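You operate a simulated robot arm through the tools that you are given. There is no shell and no other tool.

You run a simulated robot arm. Do the job below in one go: nothing can be reset, and whatever is moved stays where it is left.

Task
Clamp the cable stubs, press the loose red and white caps home, then free the stubs.
Fine: clamp slider at GRIP to clamp, back at FREE at the end. Leave the grey cap. Where these are worked on the way, their far stop is far enough and under half their travel is too little: clamp slider.

Only the result counts: the job must be done as asked and must still hold three seconds after the hand-in. Knocking over, shifting, dropping, spilling or breaking anything else fails it. A push-on lid holds only when it is set on centred and level and pressed home; a screw cap is set on level and turned clockwise until tight.

Robot
A 7-joint arm with a two-finger parallel gripper, fixed in place. Base frame: the origin is at the foot of the arm, x ahead of it, y to its left, z up; the work surface is at about z = 760. Readings come in mm, degrees, newtons and seconds.
Its first joint turns from -149.0 to 149.0 degrees. Payload 3.5 kg.
The tool frame sits at the grasp point between the pads (the TCP): z along the fingers, y along the line on which they close. The tips reach 23 mm beyond it. The gripper opens to 94 mm. The fingers are 38 mm wide and 10 mm thick; the gripper's body (54 by 96 mm) begins 39 mm behind the TCP.
Orientation is that of the tool frame in the base frame, as a unit quaternion [x, y, z, w]. With the fingers straight down and closing along the base's y, the tool's x points along the base's -x, its y along +y and its z along -z.

Tools
- The arm moves only by the tool play_rows. Its argument "rows" is one flat list of numbers, 7 for each row, row after row: the shift along the tool's x, y, z in cm, then the turn, a rotation vector about the tool's x, y, z in degrees, then the finger opening in cm, from 0 to 9.4. In form: [dx, dy, dz, ax, ay, az, fingers, dx, dy, dz, ax, ay, az, fingers, ...]. A call has 1 to 20 rows; each row shifts and turns the commanded pose from where the row before left it, along the tool's axes as they then stand. A row lasts 0.2 s, in which the tool goes at most 50 mm and 8.6 degrees; a call with a longer step from one row to the next is refused whole, and so is a gripper value outside its range. A pose out of reach is approached as far as the arm can. The call stops where the force on the tool passes 50 N (or 10 N more than at its start, if that is more) or the arm is blocked; 0.2 s more then pass. Each finger travels about 153 mm/s and halts on what it meets, pressing with about 23 N; the grip force reading is that of the motor and also rises with nothing between the fingers. The clock runs only during rows and for 0.2 s after the last one: add rows that do not move to give the fingers time. The reply holds the time, the measured pose of the TCP, the force on the tool along the base axes, the opening and the grip force, in the units named above and with some noise, with the torque about the TCP (base axes, N m) and any sound that the robot's microphone picked up.
- Cameras (640 x 400 px; columns grow to the right, rows downward): "scene" is fixed at [404.4, -645.3, 1349.3]; the picture's right is [0.96, -0.26, 0.00], its down [-0.06, -0.23, -0.97] and it looks along [0.26, 0.94, -0.24] (base axes); focal length 330 px, centre (320, 200). "wrist" rides on the gripper at [86, 16, -75] in the tool frame; the picture's right is [-0.18, 0.98, 0.00], its down [-0.58, -0.11, -0.81] and it looks along [-0.79, -0.15, 0.59] (tool axes); focal length 243 px, centre (320, 200). There is no depth. A picture from a camera that has moved, and an enlarged one, comes with that camera's place and axes in the base frame and with its lens. The place of the scene camera against the robot may be out by one fixed shift of up to 12 mm in any direction.
- camera(camera): a new picture of that camera. It takes no simulated time.
- enlarge(camera, box): a new picture of the part [left, top, right, bottom] of that camera's present view, enlarged. It takes no simulated time.
- sign_off(): hands the job in; it is judged then, once.

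Places have to be worked out from the pictures, the camera data and where the tool is seen. Open the gripper and draw the arm clear of the work before you hand the job in, unless the task says otherwise.

The tools are called after "Request:" by a JSON object that holds its "name" and its "arguments". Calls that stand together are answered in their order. play_rows: Moves the arm, as the interface text tells. Its arguments: {"type":"object","properties":{"rows":{"type":"array","items":{"type":"number"}}},"required":["rows"]} The other tools are called the same way: camera (camera) takes a picture; enlarge (camera, box) takes an enlarged picture of a part of a camera's view; sign_off () hands the job in.

At the start:

```text
time: 0.0
eef_pos: [608.2, 591.3, 1060.7]
tool_rot: [0.0, 1.0, 0.0, 0.0]
ft_force: [0.4, -0.3, -0.6]
torque: [-0.03, 0.01, 0.03]
grip_width: 93.8
grip_force: 0.0
```

scene: 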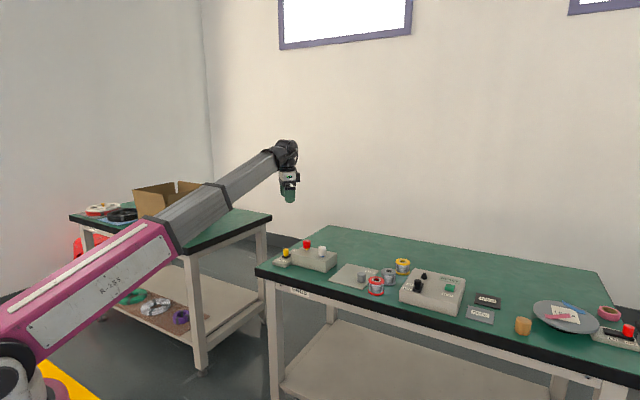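
wrist: 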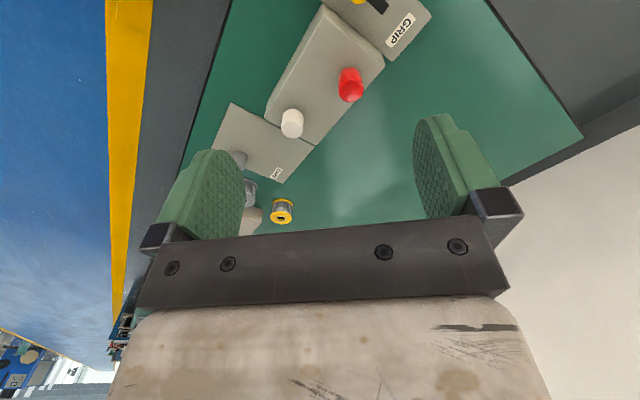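

I start by looking closely at the bench in both cameras to locate the fixture, caps and clamp slider.

Request:
{"name": "enlarge", "arguments": {"camera": "scene", "box": [250, 220, 410, 320]}}

Request:
{"name": "enlarge", "arguments": {"camera": "scene", "box": [380, 240, 640, 380]}}

Request:
{"name": "enlarge", "arguments": {"camera": "wrist", "box": [180, 0, 480, 220]}}

```text
4.00 times, centred on (330, 270) of scene
camera zoom: at [404.4, -645.3, 1349.3], right [0.96, -0.26, 0.0], down [-0.06, -0.23, -0.97], along [0.26, 0.94, -0.24], focal length 1319 px, centre (280, -80)
```

zoom: 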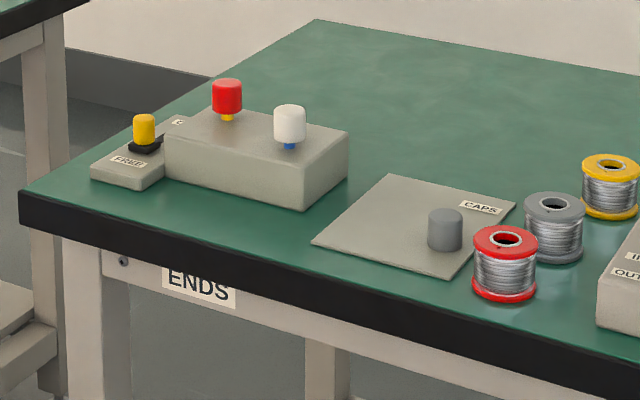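

```text
2.46 times, centred on (510, 310) of scene
camera zoom: at [404.4, -645.3, 1349.3], right [0.96, -0.26, 0.0], down [-0.06, -0.23, -0.97], along [0.26, 0.94, -0.24], focal length 812 px, centre (-148, -71)
```

zoom: 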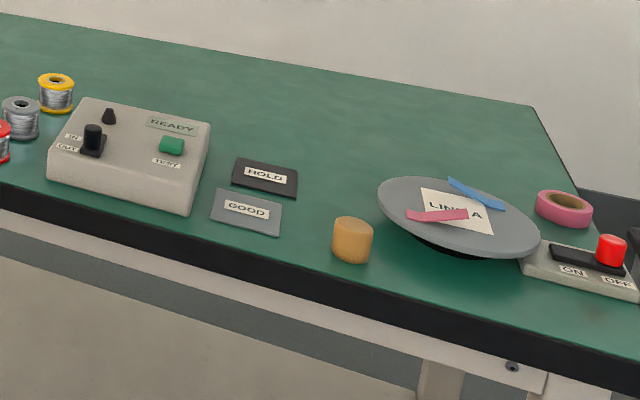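

```text
1.82 times, centred on (330, 110) of wrist
camera zoom: at [521.7, 606.8, 1135.8], right [0.18, 0.98, 0.0], down [0.58, -0.11, 0.81], along [0.79, -0.15, -0.59], focal length 441 px, centre (302, 364)
```

zoom: 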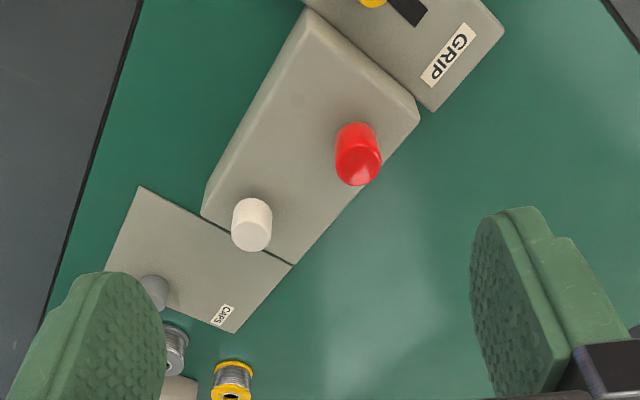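

The fixture sits near x≈700, y≈570, with the slider plate beyond it at larger y. I pull the tool back toward the base at height for a better wrist view of the slider and caps.

Request:
{"name": "play_rows", "arguments": {"rows": [3, 0.5, 0, 0, 0, 0, 9.4, 3, 0.5, 0, 0, 0, 0, 9.4, 3, 0.5, 0, 0, 0, 0, 9.4, 3, 0.5, 0, 0, 0, 0, 9.4, 3, 0.5, 0, 0, 0, 0, 9.4, 0, 0, 0, 0, 0, 0, 9.4]}}

Request:
{"name": "camera", "arguments": {"camera": "wrist"}}

Request:
{"name": "enlarge", "arguments": {"camera": "wrist", "box": [220, 40, 460, 200]}}

```text
time: 1.4
eef_pos: [459.6, 615.0, 1059.0]
tool_rot: [0.0, 1.0, 0.0, 0.0]
ft_force: [-0.6, 0.4, 0.3]
torque: [0.02, -0.02, -0.01]
grip_width: 94.0
grip_force: 0.0
```

```text
taken
camera wrist: at [372.5, 631.0, 1134.7], right [0.18, 0.98, 0.0], down [0.58, -0.11, 0.81], along [0.79, -0.15, -0.59], focal length 243 px, centre (320, 200)
```

wrist: 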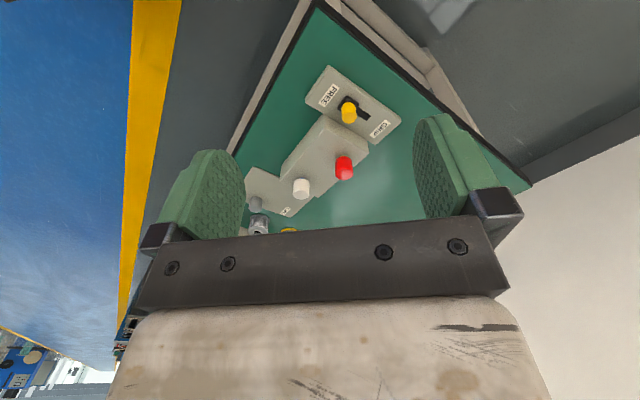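

```text
2.50 times, centred on (340, 120) of wrist
camera zoom: at [372.5, 631.0, 1134.7], right [0.18, 0.98, 0.0], down [0.58, -0.11, 0.81], along [0.79, -0.15, -0.59], focal length 606 px, centre (270, 400)
```

zoom: 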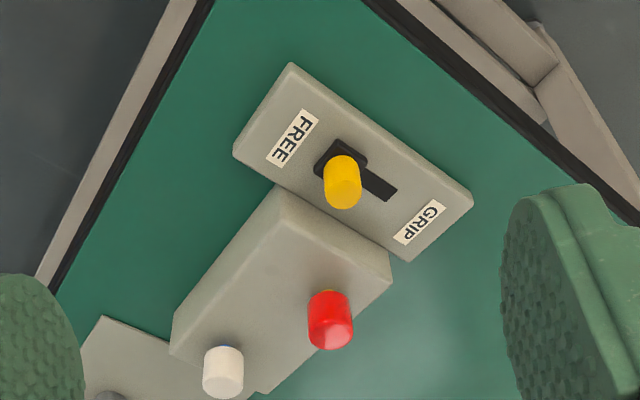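

The slot runs at about 45° in the base (from FREE near (580,607) to GRIP near (658,684)), and the knob is near (597,635). I rotate the tool 45° so the fingers close along the slot and hover over the knob at z≈960 for a closer look.

Request:
{"name": "play_rows", "arguments": {"rows": [0, 0, 0, 0, 0, 7.5, 9.4, 0, 0, 0, 0, 0, 7.5, 9.4, 0, 0, 0, 0, 0, 7.5, 9.4, 0, 0, 0, 0, 0, 7.5, 9.4, 0, 0, 0, 0, 0, 7.5, 9.4, 0, 0, 0, 0, 0, 7.5, 9.4, -1.65, 2.22, 2, 0, 0, 0, 9.4, -1.65, 2.22, 2, 0, 0, 0, 9.4, -1.65, 2.22, 2, 0, 0, 0, 9.4, -1.65, 2.22, 2, 0, 0, 0, 9.4, -1.65, 2.22, 2, 0, 0, 0, 9.4, 0, 0, 0, 0, 0, 0, 9.4]}}

Request:
{"name": "camera", "arguments": {"camera": "wrist"}}

Request:
{"name": "enlarge", "arguments": {"camera": "scene", "box": [260, 200, 380, 300]}}

```text
time: 4.0
eef_pos: [593.8, 636.0, 962.7]
tool_rot: [0.383, 0.924, 0.001, 0.0]
ft_force: [-0.9, 0.3, -0.6]
torque: [-0.01, -0.02, -0.05]
grip_width: 94.4
grip_force: 0.1
```

```text
taken
camera wrist: at [544.5, 709.3, 1036.6], right [0.83, 0.57, 0.0], down [0.33, -0.49, 0.81], along [0.46, -0.67, -0.59], focal length 243 px, centre (320, 200)
```

wrist: 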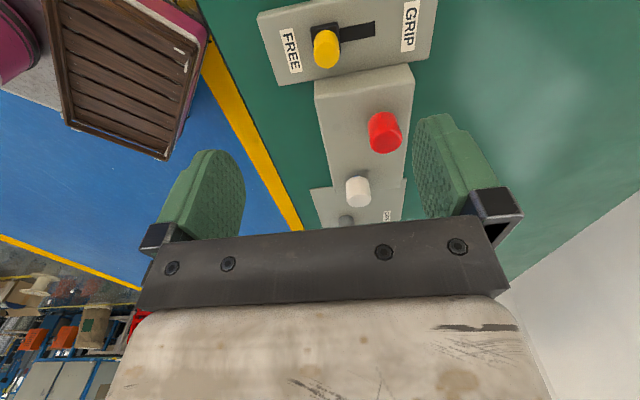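

```text
4.00 times, centred on (320, 250) of scene
camera zoom: at [404.4, -645.3, 1349.3], right [0.96, -0.26, 0.0], down [-0.06, -0.23, -0.97], along [0.26, 0.94, -0.24], focal length 1319 px, centre (320, 0)
```

zoom: 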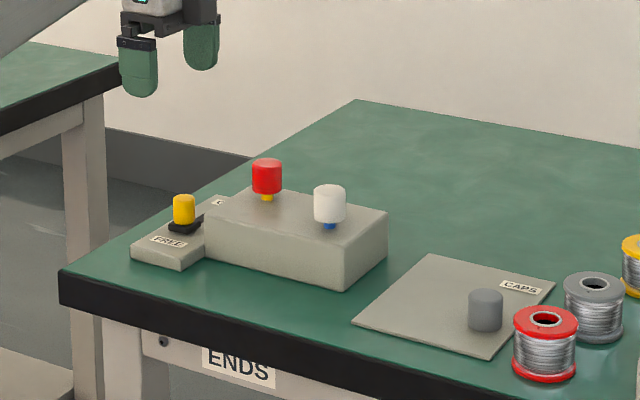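

The knob is well seen at the top of the wrist view; I enlarge it to place knob, slot and caps more exactly.

Request:
{"name": "enlarge", "arguments": {"camera": "wrist", "box": [240, 0, 450, 130]}}

Request:
{"name": "enlarge", "arguments": {"camera": "wrist", "box": [300, 90, 430, 230]}}

```text
3.05 times, centred on (345, 65) of wrist
camera zoom: at [544.5, 709.3, 1036.6], right [0.83, 0.57, 0.0], down [0.33, -0.49, 0.81], along [0.46, -0.67, -0.59], focal length 739 px, centre (244, 611)
```

zoom: 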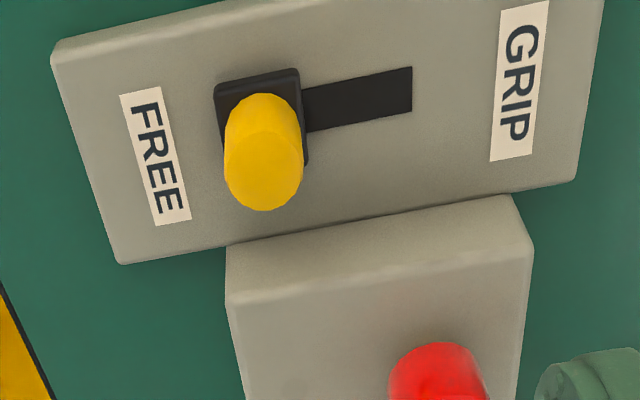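

```text
2.86 times, centred on (365, 160) of wrist
camera zoom: at [544.5, 709.3, 1036.6], right [0.83, 0.57, 0.0], down [0.33, -0.49, 0.81], along [0.46, -0.67, -0.59], focal length 693 px, centre (191, 314)
```

zoom: 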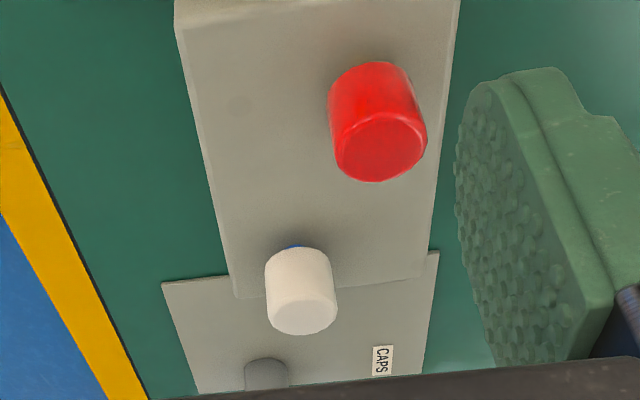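

Knob centre comes out at about (602,636), top z≈812, carriage on the slot's FREE end. I centre over it and descend to z≈845, then check with the cameras before lowering the fingers around it.

Request:
{"name": "play_rows", "arguments": {"rows": [-0.5, 0.55, 2, 0, 0, 0, 7, 0, 0, 3, 0, 0, 0, 7, 0, 0, 3, 0, 0, 0, 7, 0, 0, 2, 0, 0, 0, 7, 0, 0, 1.7, 0, 0, 0, 7, 0, 0, 0, 0, 0, 0, 7]}}

Request:
{"name": "camera", "arguments": {"camera": "wrist"}}

Request:
{"name": "enlarge", "arguments": {"camera": "scene", "box": [260, 200, 380, 300]}}

```text
time: 5.4
eef_pos: [601.7, 637.1, 843.0]
tool_rot: [0.382, 0.924, 0.0, 0.0]
ft_force: [-0.8, 0.0, 0.7]
torque: [0.01, -0.01, -0.04]
grip_width: 70.0
grip_force: 0.1
```

```text
taken
camera wrist: at [551.7, 709.3, 918.5], right [0.83, 0.56, 0.0], down [0.33, -0.49, 0.81], along [0.46, -0.67, -0.59], focal length 243 px, centre (320, 200)
```

wrist: 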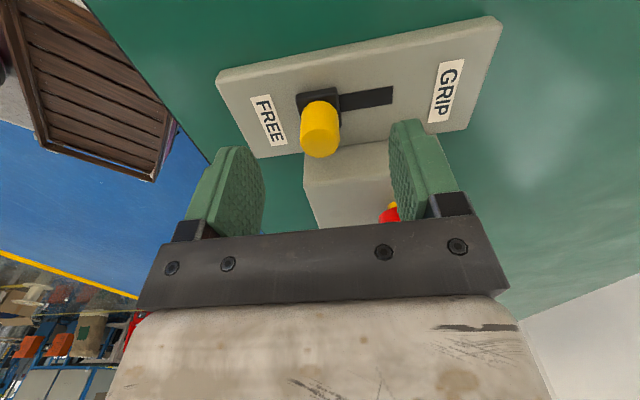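

```text
4.00 times, centred on (320, 250) of scene
camera zoom: at [404.4, -645.3, 1349.3], right [0.96, -0.26, 0.0], down [-0.06, -0.23, -0.97], along [0.26, 0.94, -0.24], focal length 1319 px, centre (320, 0)
```

zoom: 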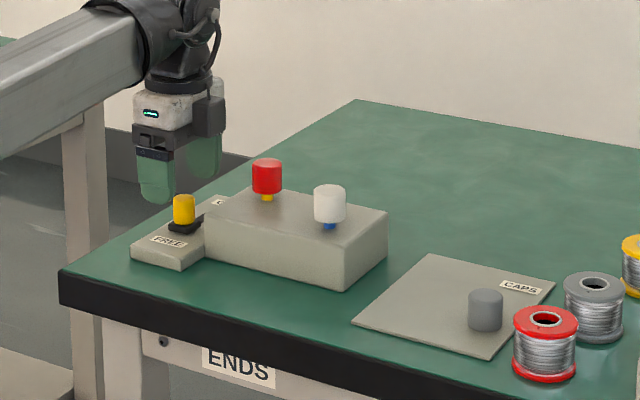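

Comparing finger tips (z≈820) with the knob in the scene view, the knob top is at z≈811 and centred between the fingers. I lower 25 mm so the tips reach z≈795 and close on the knob.

Request:
{"name": "play_rows", "arguments": {"rows": [0, 0, 0.8, 0, 0, 0, 7, 0, 0, 0.8, 0, 0, 0, 7, 0, 0, 0.8, 0, 0, 0, 7, 0, 0, 0, 0, 0, 0, 5, 0, 0, 0, 0, 0, 0, 3.5, 0, 0, 0, 0, 0, 0, 2.5, 0, 0, 0, 0, 0, 0, 1.5, 0, 0, 0, 0, 0, 0, 1.5]}}

Request:
{"name": "camera", "arguments": {"camera": "wrist"}}

Request:
{"name": "enlarge", "arguments": {"camera": "scene", "box": [260, 200, 380, 300]}}

```text
time: 7.2
eef_pos: [602.9, 636.3, 820.0]
tool_rot: [0.383, 0.924, 0.001, -0.001]
ft_force: [1.2, 0.3, -2.2]
torque: [-0.11, 0.14, 0.0]
grip_width: 22.4
grip_force: 44.8
```

```text
taken
camera wrist: at [553.6, 708.2, 894.7], right [0.83, 0.56, 0.0], down [0.33, -0.49, 0.81], along [0.46, -0.67, -0.59], focal length 243 px, centre (320, 200)
```

wrist: 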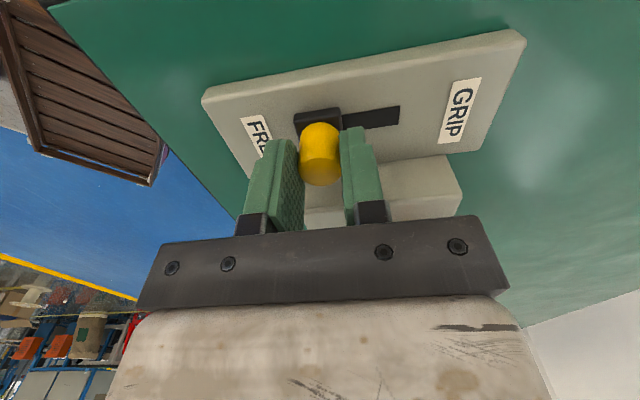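

```text
4.00 times, centred on (320, 250) of scene
camera zoom: at [404.4, -645.3, 1349.3], right [0.96, -0.26, 0.0], down [-0.06, -0.23, -0.97], along [0.26, 0.94, -0.24], focal length 1319 px, centre (320, 0)
```

zoom: 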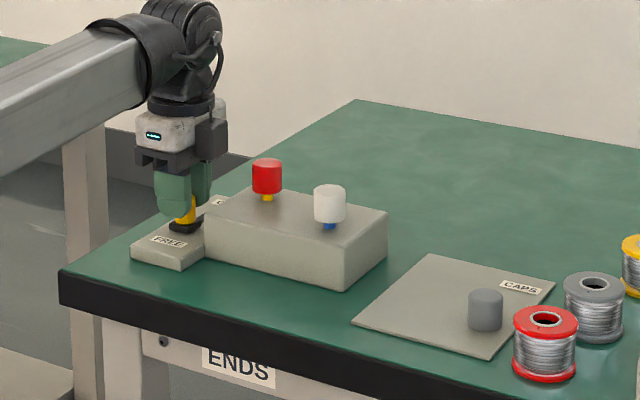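

The knob is gripped (22 mm). I drag it along the slot (tool +y) toward GRIP in small steps, watching the force.

Request:
{"name": "play_rows", "arguments": {"rows": [0, 0.5, 0, 0, 0, 0, 1.5, 0, 0.5, 0, 0, 0, 0, 1.5, 0, 0.5, 0, 0, 0, 0, 1.5, 0, 0.5, 0, 0, 0, 0, 1.5, 0, 0.4, 0, 0, 0, 0, 1.5, 0, 0, 0, 0, 0, 0, 1.5]}}

Request:
{"name": "camera", "arguments": {"camera": "wrist"}}

```text
time: 8.6
eef_pos: [619.9, 654.2, 820.1]
tool_rot: [0.383, 0.924, 0.0, -0.001]
ft_force: [2.4, -3.9, -1.3]
torque: [0.07, -0.27, -0.06]
grip_width: 22.1
grip_force: 45.0
```

```text
taken
camera wrist: at [570.6, 725.4, 894.7], right [0.83, 0.56, 0.0], down [0.33, -0.49, 0.81], along [0.46, -0.67, -0.59], focal length 243 px, centre (320, 200)
```

wrist: 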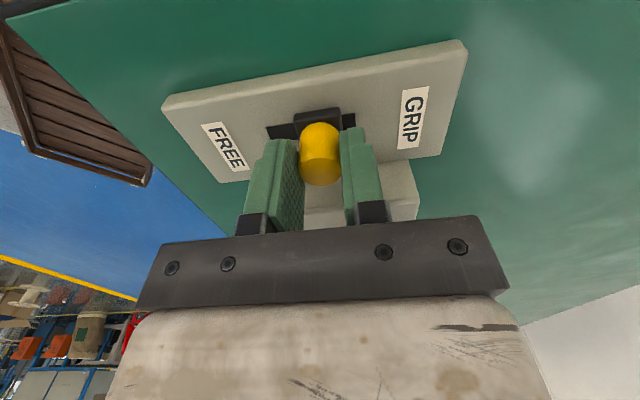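

It slides freely and the slot shows on both sides of the carriage, so there is more travel left. I continue in small steps up to the stop.

Request:
{"name": "play_rows", "arguments": {"rows": [0, 0.4, 0, 0, 0, 0, 1.5, 0, 0.4, 0, 0, 0, 0, 1.5, 0, 0.3, 0, 0, 0, 0, 1.5, 0, 0.3, 0, 0, 0, 0, 1.5, 0, 0, 0, 0, 0, 0, 1.5]}}

Request:
{"name": "camera", "arguments": {"camera": "wrist"}}

```text
time: 9.8
eef_pos: [630.3, 664.5, 819.5]
tool_rot: [0.383, 0.924, 0.0, 0.0]
ft_force: [9.2, -7.5, 2.0]
torque: [-0.16, 0.3, 0.01]
grip_width: 22.6
grip_force: 44.9
```

```text
taken
camera wrist: at [580.7, 735.4, 894.7], right [0.83, 0.56, 0.0], down [0.33, -0.49, 0.81], along [0.46, -0.67, -0.59], focal length 243 px, centre (320, 200)
```

wrist: 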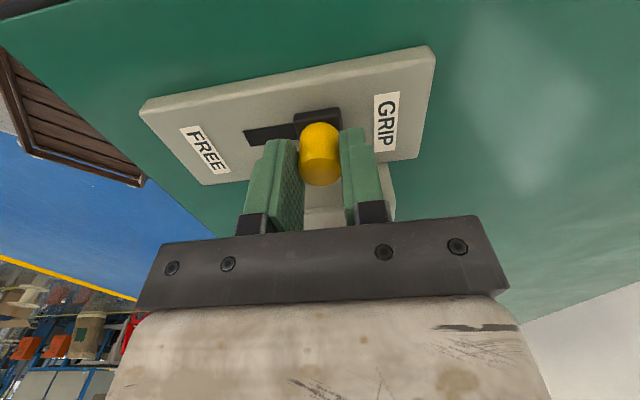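

The carriage now nearly covers the GRIP end of the slot; a small side force (tool −x) shows the slot is slightly off 45°. I relieve that by 1 mm and push on to the stop.

Request:
{"name": "play_rows", "arguments": {"rows": [-0.1, 0.3, 0, 0, 0, 0, 1.5, 0, 0.3, 0, 0, 0, 0, 1.5, 0, 0.3, 0, 0, 0, 0, 1.5, 0, 0, 0, 0, 0, 0, 1.5]}}

Request:
{"name": "camera", "arguments": {"camera": "wrist"}}

```text
time: 10.6
eef_pos: [630.5, 663.1, 819.9]
tool_rot: [0.383, 0.924, -0.006, -0.002]
ft_force: [-3.3, -11.4, 6.1]
torque: [1.12, 0.2, 0.09]
grip_width: 22.8
grip_force: 45.3
stopped in row 3: the force on the tool passed its limit at 55 N (the readings are from after the stop); the commanded pose is now the measured one
```

```text
taken
camera wrist: at [581.6, 736.5, 894.4], right [0.83, 0.56, -0.01], down [0.34, -0.48, 0.81], along [0.45, -0.67, -0.59], focal length 243 px, centre (320, 200)
```

wrist: 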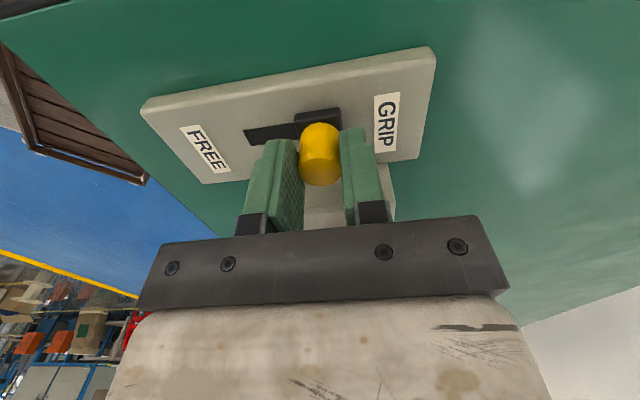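

The slider is at its far stop at GRIP (55 N, about 39 mm travel). I open, rise to z≈900, level the slight tilt, and move over the red cap estimated at (690,615), top z≈847.

Request:
{"name": "play_rows", "arguments": {"rows": [0, 0, 0, 0, 0, 0, 3.5, 0, 0, 0, 0, 0, 0, 5.5, 0, 0, 0, 0, 0, 0, 5.5, 0, 0, -1, -0.7, 0, 0, 5.5, 0, 0, -2, 0, 0, 0, 5.5, 0, 0, -3, 0, 0, 0, 6, 0, 0, -3, 0, 0, 0, 7, -2, 0.2, 0, 0, 0, 0, 7, -2, 0.2, 0, 0, 0, 0, 7, -2, 0.2, 0, 0, 0, 0, 7, -1.6, 0.2, 0, 0, 0, 0, 7, 0, 0, 0, 0, 0, 0, 7]}}

Request:
{"name": "camera", "arguments": {"camera": "wrist"}}

Request:
{"name": "enlarge", "arguments": {"camera": "scene", "box": [260, 200, 380, 300]}}

```text
time: 13.2
eef_pos: [691.4, 619.5, 910.6]
tool_rot: [0.383, 0.924, 0.0, 0.0]
ft_force: [0.9, -0.7, 0.3]
torque: [0.04, 0.0, 0.06]
grip_width: 69.9
grip_force: 0.0
```

```text
taken
camera wrist: at [642.3, 690.9, 984.5], right [0.83, 0.56, 0.0], down [0.33, -0.49, 0.81], along [0.46, -0.67, -0.59], focal length 243 px, centre (320, 200)
```

wrist: 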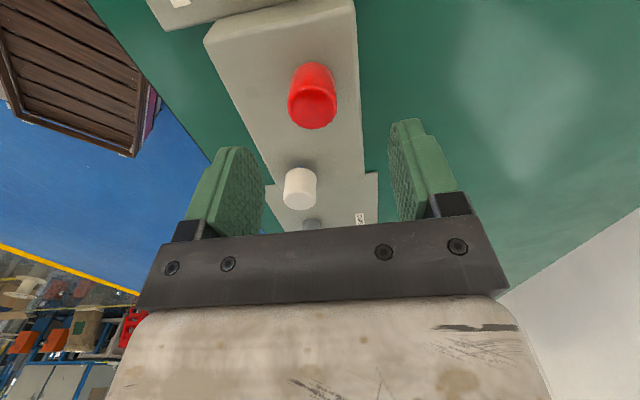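

```text
4.00 times, centred on (320, 250) of scene
camera zoom: at [404.4, -645.3, 1349.3], right [0.96, -0.26, 0.0], down [-0.06, -0.23, -0.97], along [0.26, 0.94, -0.24], focal length 1319 px, centre (320, 0)
```

zoom: 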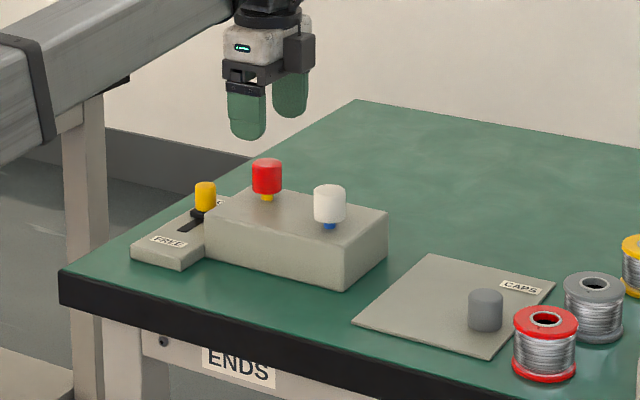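

Request:
{"name": "enlarge", "arguments": {"camera": "wrist", "box": [250, 40, 390, 230]}}

Request:
{"name": "enlarge", "arguments": {"camera": "scene", "box": [305, 225, 355, 265]}}

```text
2.11 times, centred on (320, 135) of wrist
camera zoom: at [642.3, 690.9, 984.5], right [0.83, 0.56, 0.0], down [0.33, -0.49, 0.81], along [0.46, -0.67, -0.59], focal length 511 px, centre (320, 337)
```

zoom: 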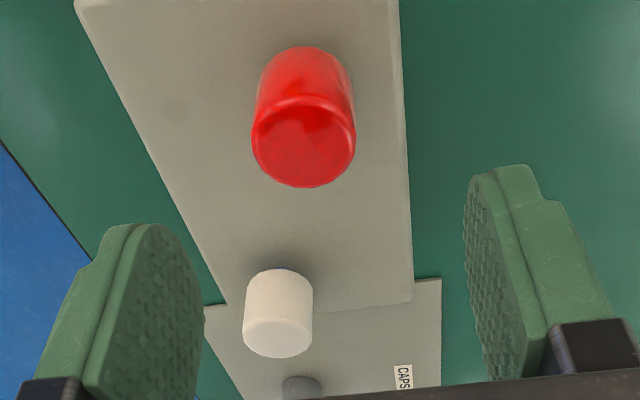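

```text
10.00 times, centred on (330, 245) of scene
camera zoom: at [404.4, -645.3, 1349.3], right [0.96, -0.26, 0.0], down [-0.06, -0.23, -0.97], along [0.26, 0.94, -0.24], focal length 3296 px, centre (220, -250)
```

zoom: 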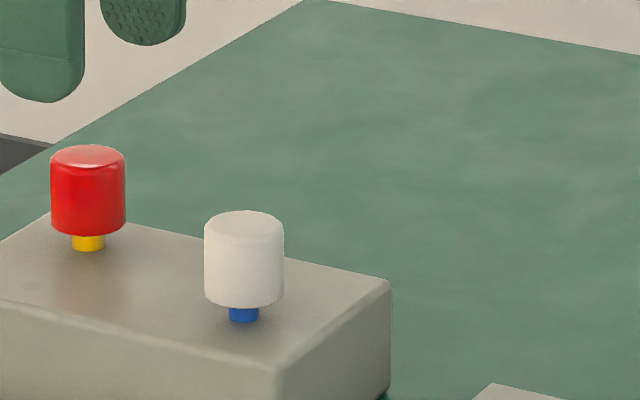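

Both caps sit level on their stubs; red centre ≈ (689,614), white ≈ (733,525), tops ≈ z 847. I close the fingers, centre over the red cap and descend to just above it, then check.

Request:
{"name": "play_rows", "arguments": {"rows": [-0.22, -0.56, 0, 0, 0, 0, 4, 0, 0, 0, 0, 0, 0, 1.5, 0, 0, 0, 0, 0, 0, 0, 0, 0, 1.5, 0, 0, 0, 0, 0, 0, 1.0, 0, 0, 0, 0, 0, 0, 0.8, 0, 0, 0, 0, 0, 0, 0, 0, 0, 0, 0]}}

Request:
{"name": "camera", "arguments": {"camera": "wrist"}}

Request:
{"name": "enlarge", "arguments": {"camera": "scene", "box": [300, 205, 360, 265]}}

```text
time: 14.8
eef_pos: [689.5, 611.3, 876.2]
tool_rot: [0.382, 0.924, 0.0, 0.0]
ft_force: [0.3, 0.5, -0.7]
torque: [0.0, -0.02, 0.0]
grip_width: 0.2
grip_force: 22.7
```

```text
taken
camera wrist: at [639.9, 683.3, 951.2], right [0.83, 0.56, 0.0], down [0.33, -0.49, 0.81], along [0.46, -0.67, -0.59], focal length 243 px, centre (320, 200)
```

wrist: 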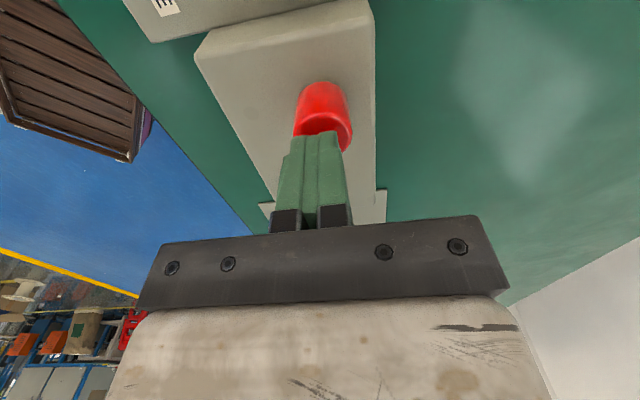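

```text
6.67 times, centred on (330, 235) of scene
camera zoom: at [404.4, -645.3, 1349.3], right [0.96, -0.26, 0.0], down [-0.06, -0.23, -0.97], along [0.26, 0.94, -0.24], focal length 2198 px, centre (253, -33)
```

zoom: 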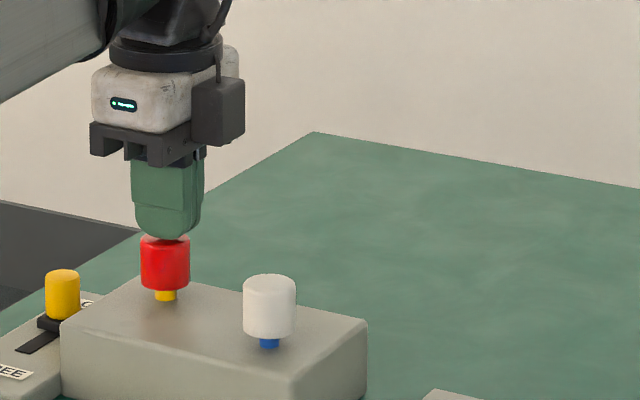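

The closed tips are just above the red cap, offset by about 2 mm. I shift slightly to centre and press straight down in 2 mm steps.

Request:
{"name": "play_rows", "arguments": {"rows": [0.2, 0.15, 0, 0, 0, 0, 0, 0, 0, 0.2, 0, 0, 0, 0, 0, 0, 0.2, 0, 0, 0, 0, 0, 0, 0.2, 0, 0, 0, 0, 0, 0, 0.2, 0, 0, 0, 0, 0, 0, 0.2, 0, 0, 0, 0, 0, 0, 0, 0, 0, 0, 0]}}

Request:
{"name": "enlarge", "arguments": {"camera": "scene", "box": [300, 205, 360, 265]}}

Request:
{"name": "camera", "arguments": {"camera": "wrist"}}

```text
time: 16.4
eef_pos: [688.7, 613.5, 866.1]
tool_rot: [0.383, 0.924, -0.001, 0.0]
ft_force: [-0.4, 1.8, 3.2]
torque: [0.03, 0.04, -0.01]
grip_width: 0.1
grip_force: 23.2
```

```text
6.67 times, centred on (330, 235) of scene
camera zoom: at [404.4, -645.3, 1349.3], right [0.96, -0.26, 0.0], down [-0.06, -0.23, -0.97], along [0.26, 0.94, -0.24], focal length 2198 px, centre (253, -33)
```

zoom: 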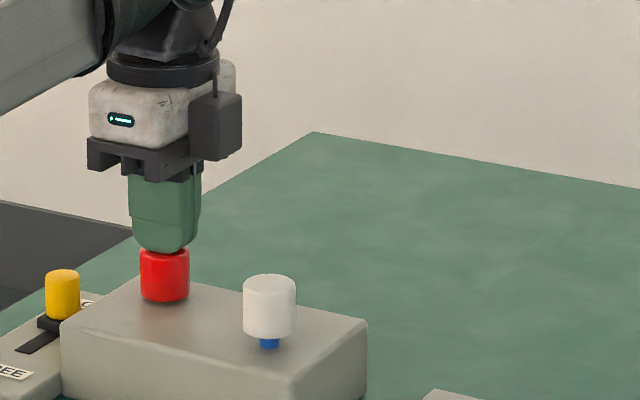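

```text
taken
camera wrist: at [638.6, 686.1, 940.9], right [0.83, 0.56, 0.0], down [0.33, -0.49, 0.81], along [0.46, -0.67, -0.59], focal length 243 px, centre (320, 200)
```

wrist: 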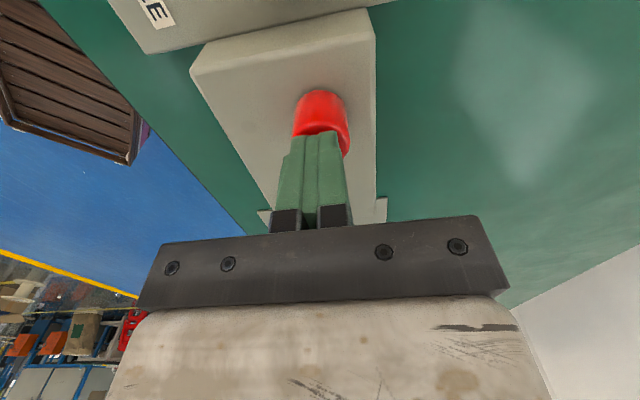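

The red cap moved down and the stub is no longer visible, but the force is only 3 N. I keep pressing in small steps until it is firmly against its stop.

Request:
{"name": "play_rows", "arguments": {"rows": [0, 0, 0.15, 0, 0, 0, 0, 0, 0, 0.15, 0, 0, 0, 0, 0, 0, 0.15, 0, 0, 0, 0, 0, 0, 0.15, 0, 0, 0, 0, 0, 0, 0.15, 0, 0, 0, 0, 0, 0, 0.15, 0, 0, 0, 0]}}

Request:
{"name": "enlarge", "arguments": {"camera": "scene", "box": [300, 205, 360, 265]}}

```text
time: 17.5
eef_pos: [690.1, 614.3, 863.4]
tool_rot: [0.384, 0.923, 0.003, 0.003]
ft_force: [-3.4, -2.9, 17.7]
torque: [-0.06, 0.07, 0.01]
grip_width: 0.0
grip_force: 23.2
stopped in row 5: the force on the tool passed its limit at 54 N (the readings are from after the stop); the commanded pose is now the measured one
```

```text
6.67 times, centred on (330, 235) of scene
camera zoom: at [404.4, -645.3, 1349.3], right [0.96, -0.26, 0.0], down [-0.06, -0.23, -0.97], along [0.26, 0.94, -0.24], focal length 2198 px, centre (253, -33)
```

zoom: 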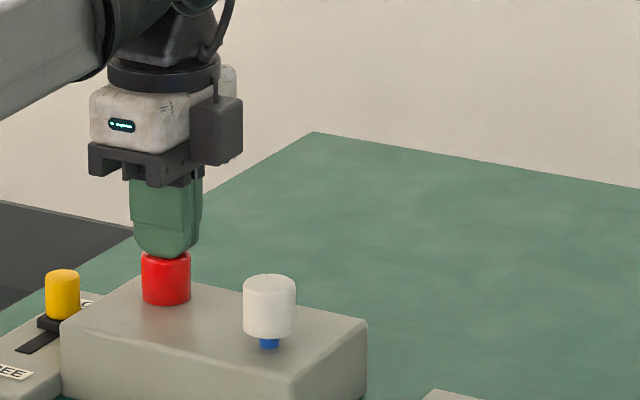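

Red went to a hard stop at 54 N and sits flush on the block. I rise, level, and move over the white cap at about (733,525).

Request:
{"name": "play_rows", "arguments": {"rows": [0, 0, -0.5, 0, 0, 0, 0, 0, 0, -1.5, 0.45, 0.18, 0, 0, 0, 0, -2.0, 0, 0, 0, 0, -1.87, -0.65, 0, 0, 0, 0, 2, -1.87, -0.65, 0, 0, 0, 0, 4, -1.87, -0.65, 0, 0, 0, 0, 6, -1.87, -0.65, 0, 0, 0, 0, 6, -1.87, -0.65, 0, 0, 0, 0, 6, 0, 0, 0, 0, 0, 0, 6, 0, 0, 0, 0, 0, 0, 6]}}

Request:
{"name": "enlarge", "arguments": {"camera": "wrist", "box": [220, 20, 430, 230]}}

Request:
{"name": "enlarge", "arguments": {"camera": "scene", "box": [300, 205, 360, 265]}}

```text
time: 19.7
eef_pos: [732.5, 526.1, 899.6]
tool_rot: [0.382, 0.924, -0.001, 0.0]
ft_force: [0.1, 0.4, -0.5]
torque: [0.06, -0.01, 0.03]
grip_width: 60.1
grip_force: 0.1
```

```text
1.90 times, centred on (325, 125) of wrist
camera zoom: at [682.7, 598.6, 975.6], right [0.83, 0.56, 0.0], down [0.34, -0.49, 0.81], along [0.45, -0.67, -0.59], focal length 462 px, centre (310, 343)
```

zoom: 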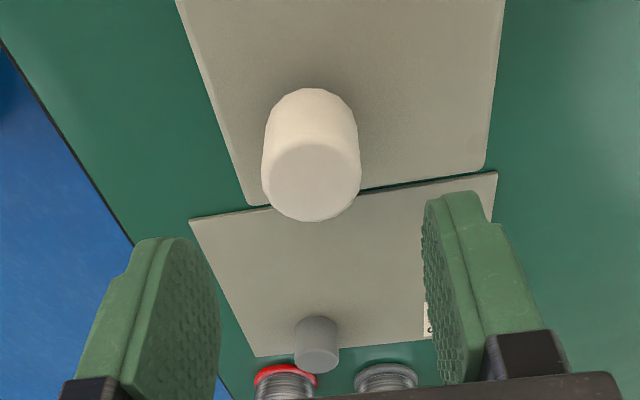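

```text
6.67 times, centred on (330, 235) of scene
camera zoom: at [404.4, -645.3, 1349.3], right [0.96, -0.26, 0.0], down [-0.06, -0.23, -0.97], along [0.26, 0.94, -0.24], focal length 2198 px, centre (253, -33)
```

zoom: 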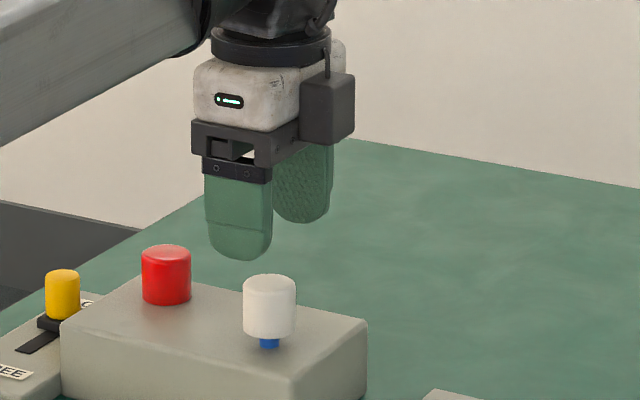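

White cap centre measures (732.5,526.5), right under the tool. I close the fingers, descend, and press in small steps until the force stop.

Request:
{"name": "play_rows", "arguments": {"rows": [0, 0, 0, 0, 0, 0, 3, 0, 0, 0, 0, 0, 0, 0, 0, 0, 0.8, 0, 0, 0, 0, 0, 0, 0.8, 0, 0, 0, 0, 0, 0, 0.6, 0, 0, 0, 0, 0, 0, 0.2, 0, 0, 0, 0, 0, 0, 0.2, 0, 0, 0, 0, 0, 0, 0.2, 0, 0, 0, 0, 0, 0, 0.2, 0, 0, 0, 0, 0, 0, 0, 0, 0, 0, 0]}}

Request:
{"name": "enlarge", "arguments": {"camera": "scene", "box": [300, 205, 360, 265]}}

Request:
{"name": "camera", "arguments": {"camera": "wrist"}}

```text
time: 21.9
eef_pos: [733.0, 526.3, 872.7]
tool_rot: [0.383, 0.924, -0.002, -0.001]
ft_force: [-1.1, 1.6, 3.5]
torque: [0.03, 0.02, 0.0]
grip_width: 0.0
grip_force: 23.0
```

```text
6.67 times, centred on (330, 235) of scene
camera zoom: at [404.4, -645.3, 1349.3], right [0.96, -0.26, 0.0], down [-0.06, -0.23, -0.97], along [0.26, 0.94, -0.24], focal length 2198 px, centre (253, -33)
```

zoom: 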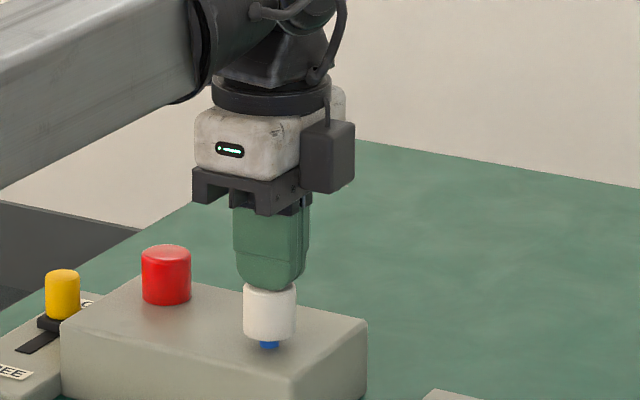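

```text
taken
camera wrist: at [683.0, 598.4, 946.7], right [0.83, 0.56, 0.0], down [0.34, -0.49, 0.81], along [0.45, -0.67, -0.59], focal length 243 px, centre (320, 200)
```

wrist: 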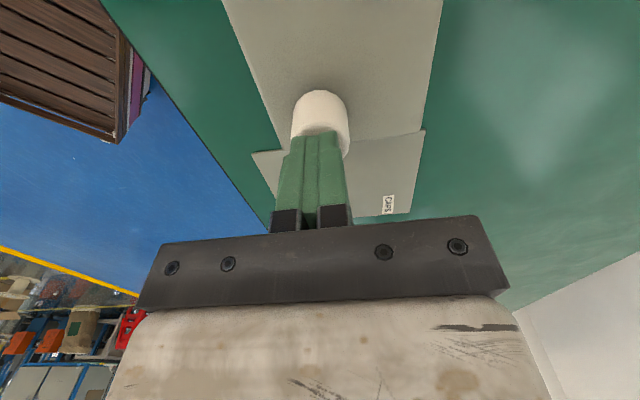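

The tips are just touching the white cap (3.5 N), centred to about 1 mm. I keep pressing down.

Request:
{"name": "play_rows", "arguments": {"rows": [0, 0, 0.2, 0, 0, 0, 0, 0, 0, 0.2, 0, 0, 0, 0, 0, 0, 0.2, 0, 0, 0, 0, 0, 0, 0.2, 0, 0, 0, 0, 0, 0, 0.15, 0, 0, 0, 0, 0, 0, 0.15, 0, 0, 0, 0, 0, 0, 0.15, 0, 0, 0, 0, 0, 0, 0.15, 0, 0, 0, 0]}}

Request:
{"name": "enlarge", "arguments": {"camera": "scene", "box": [300, 205, 360, 265]}}

```text
time: 23.5
eef_pos: [733.1, 527.5, 861.4]
tool_rot: [0.383, 0.924, 0.001, 0.0]
ft_force: [-3.7, -3.4, 16.8]
torque: [-0.09, 0.11, 0.03]
grip_width: 0.0
grip_force: 23.0
stopped in row 7: the force on the tool passed its limit at 55 N (the readings are from after the stop); the commanded pose is now the measured one
```

```text
6.67 times, centred on (330, 235) of scene
camera zoom: at [404.4, -645.3, 1349.3], right [0.96, -0.26, 0.0], down [-0.06, -0.23, -0.97], along [0.26, 0.94, -0.24], focal length 2198 px, centre (253, -33)
```

zoom: 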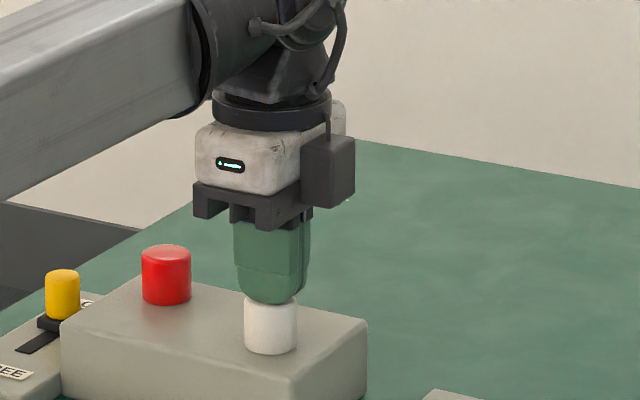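

White is also at its stop (55 N) and flush. I rise, check both caps, and travel back over the slider knob at about (630.5,663.5).

Request:
{"name": "play_rows", "arguments": {"rows": [0, 0, -0.5, 0, 0, 0, 0, 0, 0, -1.7, 0, 0, 0, 0, 0, 0, -2.0, 0, 0, 0, 0, 2.81, 0.4, 0, 0, 0, 0, 2, 2.81, 0.4, 0, 0, 0, 0, 4, 2.81, 0.4, 0, 0, 0, 0, 6, 2.81, 0.4, 0, 0, 0, 0, 6, 2.81, 0.4, 0, 0, 0, 0, 6, 2.81, 0.4, 0, 0, 0, 0, 6, 0, 0, 0, 0, 0, 0, 6]}}

Request:
{"name": "camera", "arguments": {"camera": "wrist"}}

Request:
{"name": "enlarge", "arguments": {"camera": "scene", "box": [280, 215, 360, 275]}}

```text
time: 25.7
eef_pos: [631.6, 662.7, 905.3]
tool_rot: [0.384, 0.924, 0.0, 0.0]
ft_force: [-0.5, -0.3, -0.5]
torque: [-0.02, -0.01, 0.02]
grip_width: 60.1
grip_force: 0.1
```

```text
taken
camera wrist: at [581.7, 734.4, 980.5], right [0.83, 0.56, 0.0], down [0.33, -0.49, 0.81], along [0.45, -0.67, -0.59], focal length 243 px, centre (320, 200)
```

wrist: 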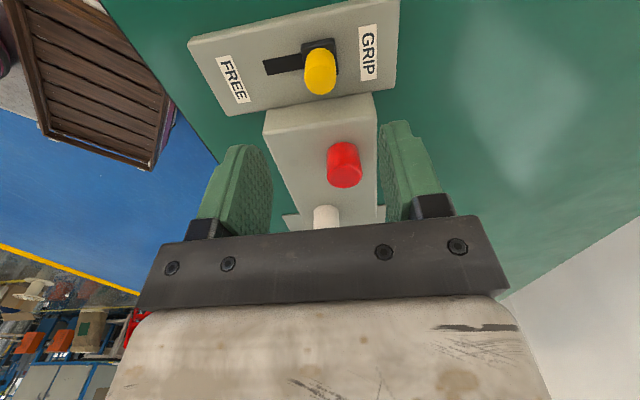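

```text
6.67 times, centred on (320, 245) of scene
camera zoom: at [404.4, -645.3, 1349.3], right [0.96, -0.26, 0.0], down [-0.06, -0.23, -0.97], along [0.26, 0.94, -0.24], focal length 2198 px, centre (320, -100)
```

zoom: 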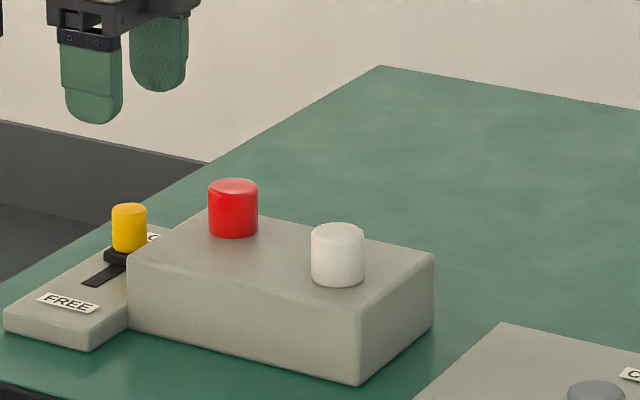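

Both caps are flush and level. I descend around the knob to z≈820 and grip it.

Request:
{"name": "play_rows", "arguments": {"rows": [0, 0, 2.5, 0, 0, 0, 6, 0, 0, 2.5, 0, 0, 0, 6, 0, 0, 1.5, 0, 0, 0, 6, 0, 0, 1.0, 0, 0, 0, 6, 0, 0, 1.0, 0, 0, 0, 6, 0, 0, 0, 0, 0, 0, 4.5, 0, 0, 0, 0, 0, 0, 3, 0, 0, 0, 0, 0, 0, 1.5, 0, 0, 0, 0, 0, 0, 1.5, 0, 0, 0, 0, 0, 0, 1.5]}}

Request:
{"name": "camera", "arguments": {"camera": "wrist"}}

```text
time: 27.9
eef_pos: [630.9, 663.0, 818.3]
tool_rot: [0.384, 0.924, 0.0, 0.0]
ft_force: [-8.3, -8.9, -6.7]
torque: [0.26, -0.26, 0.01]
grip_width: 23.0
grip_force: 45.1
```

```text
taken
camera wrist: at [581.8, 734.9, 892.9], right [0.83, 0.56, 0.0], down [0.33, -0.49, 0.81], along [0.45, -0.67, -0.59], focal length 243 px, centre (320, 200)
```

wrist: 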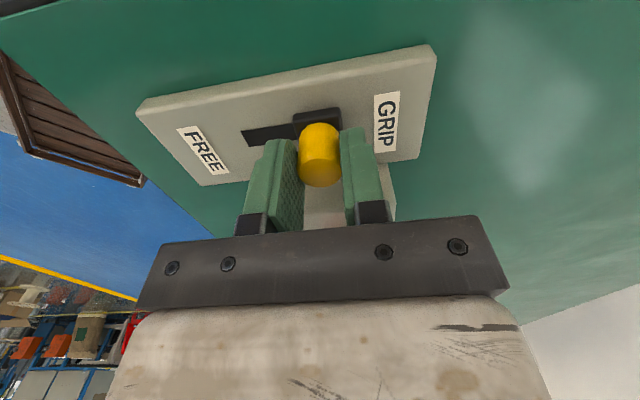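

Knob gripped. I drag it back along the slot toward FREE in small steps, about 39 mm, then on to the stop.

Request:
{"name": "play_rows", "arguments": {"rows": [0.02, -0.5, 0, 0, 0, 0, 1.5, 0.02, -0.5, 0, 0, 0, 0, 1.5, 0.02, -0.5, 0, 0, 0, 0, 1.5, 0.02, -0.5, 0, 0, 0, 0, 1.5, 0.02, -0.5, 0, 0, 0, 0, 1.5, 0, -0.5, 0, 0, 0, 0, 1.5, 0, -0.4, 0, 0, 0, 0, 1.5, 0, -0.3, 0, 0, 0, 0, 1.5, 0, -0.3, 0, 0, 0, 0, 1.5, 0, -0.3, 0, 0, 0, 0, 1.5, 0, -0.3, 0, 0, 0, 0, 1.5, 0, 0, 0, 0, 0, 0, 1.5]}}

Request:
{"name": "camera", "arguments": {"camera": "wrist"}}

```text
time: 30.5
eef_pos: [602.7, 634.1, 818.5]
tool_rot: [0.384, 0.923, 0.004, 0.002]
ft_force: [13.8, 4.7, -11.8]
torque: [0.26, 0.87, -0.07]
grip_width: 22.9
grip_force: 44.8
stopped in row 12: the force on the tool passed its limit at 51 N (the readings are from after the stop); the commanded pose is now the measured one
```

```text
taken
camera wrist: at [552.9, 706.2, 893.1], right [0.83, 0.56, 0.01], down [0.33, -0.49, 0.81], along [0.46, -0.66, -0.59], focal length 243 px, centre (320, 200)
```

wrist: 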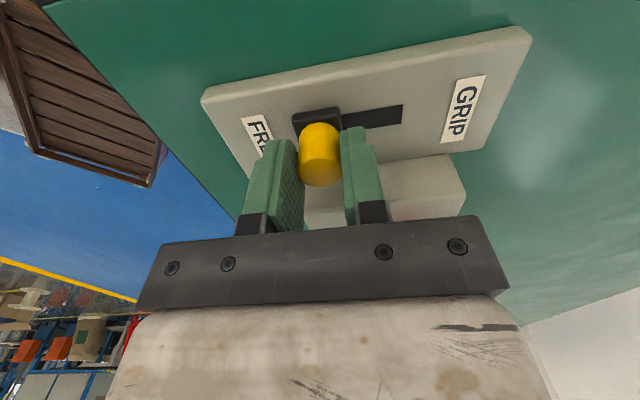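

The slider is back against the FREE stop (51 N). I open the fingers and rise well clear, backing away toward the base.

Request:
{"name": "play_rows", "arguments": {"rows": [0, 0, 0, 0, 0, 0, 3.5, 0, 0, 0, 0, 0, 0, 5.5, 0, 0, 0, 0, 0, 0, 5.5, 0, 0, -1, 0, 0, 0, 5.5, 0, 0, -2, 0, 0, 0, 6, 0, 0, -3, 0, 0, 0, 7, 0, 0, -4, 0, 0, 0, 8, 0, 0, -4, 0, 0, 0, 9, 0, 0, -4, 0, 0, 0, 9, 2, -2, -2, 0, 0, 0, 9, 2, -2, -2, 0, 0, 0, 9, 2, -2, 0, 0, 0, 0, 9, 0, 0, 0, 0, 0, 0, 9]}}

Request:
{"name": "camera", "arguments": {"camera": "wrist"}}

Request:
{"name": "enlarge", "arguments": {"camera": "scene", "box": [265, 225, 355, 285]}}

Request:
{"name": "camera", "arguments": {"camera": "scene"}}

```text
time: 33.3
eef_pos: [515.6, 634.7, 1034.4]
tool_rot: [0.383, 0.924, 0.003, 0.003]
ft_force: [0.0, 0.2, 0.5]
torque: [-0.03, -0.02, -0.03]
grip_width: 89.9
grip_force: 0.0
```

```text
taken
camera wrist: at [465.9, 705.5, 1111.0], right [0.83, 0.56, 0.01], down [0.33, -0.49, 0.81], along [0.46, -0.66, -0.59], focal length 243 px, centre (320, 200)
```

wrist: 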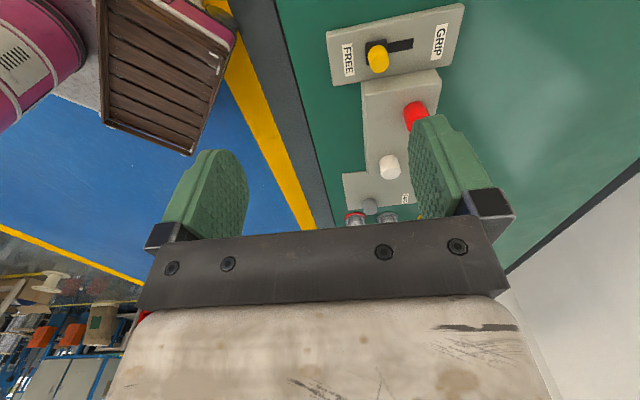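

```text
6.67 times, centred on (310, 255) of scene
camera zoom: at [404.4, -645.3, 1349.3], right [0.96, -0.26, 0.0], down [-0.06, -0.23, -0.97], along [0.26, 0.94, -0.24], focal length 2198 px, centre (387, -167)
```

zoom: 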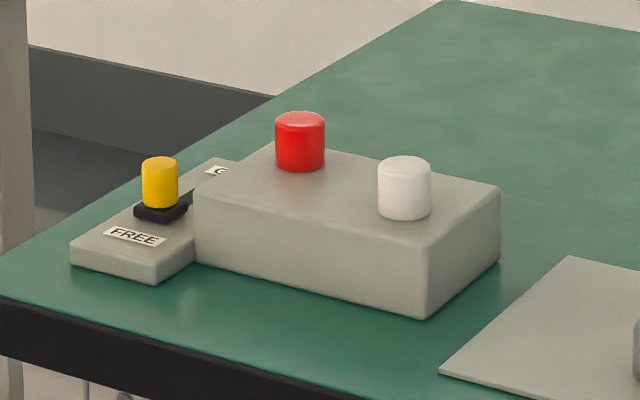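

```text
taken
```

scene: 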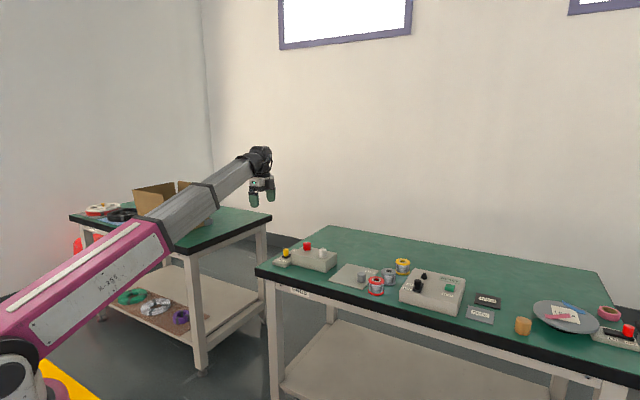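

Both caps sit flush and level, the slider is at FREE, the grey cap is untouched, and the arm is clear with its gripper open. I hand the job in.

Request:
{"name": "sign_off", "arguments": {}}

```text
The job is handed in.
```

I clamped the stubs, pressed both loose caps home, freed the stubs again and handed the job in. I haven't seen a verdict on the result.

- **Clamp slider:** I pushed it to its far stop at GRIP, about 39 mm of travel. After both caps were pressed I drew it back to its stop at FREE, and the last pictures show it there.
- **Red and white caps:** I pressed each straight down until the force limit stopped the arm, at 54 N for red and 55 N for white. Both now sit level and flush on the block, with no stub showing.
- **Everything else:** I did not touch the grey cap, and nothing else on the bench looks moved in the final scene picture. The gripper is open and the arm is clear of the work.
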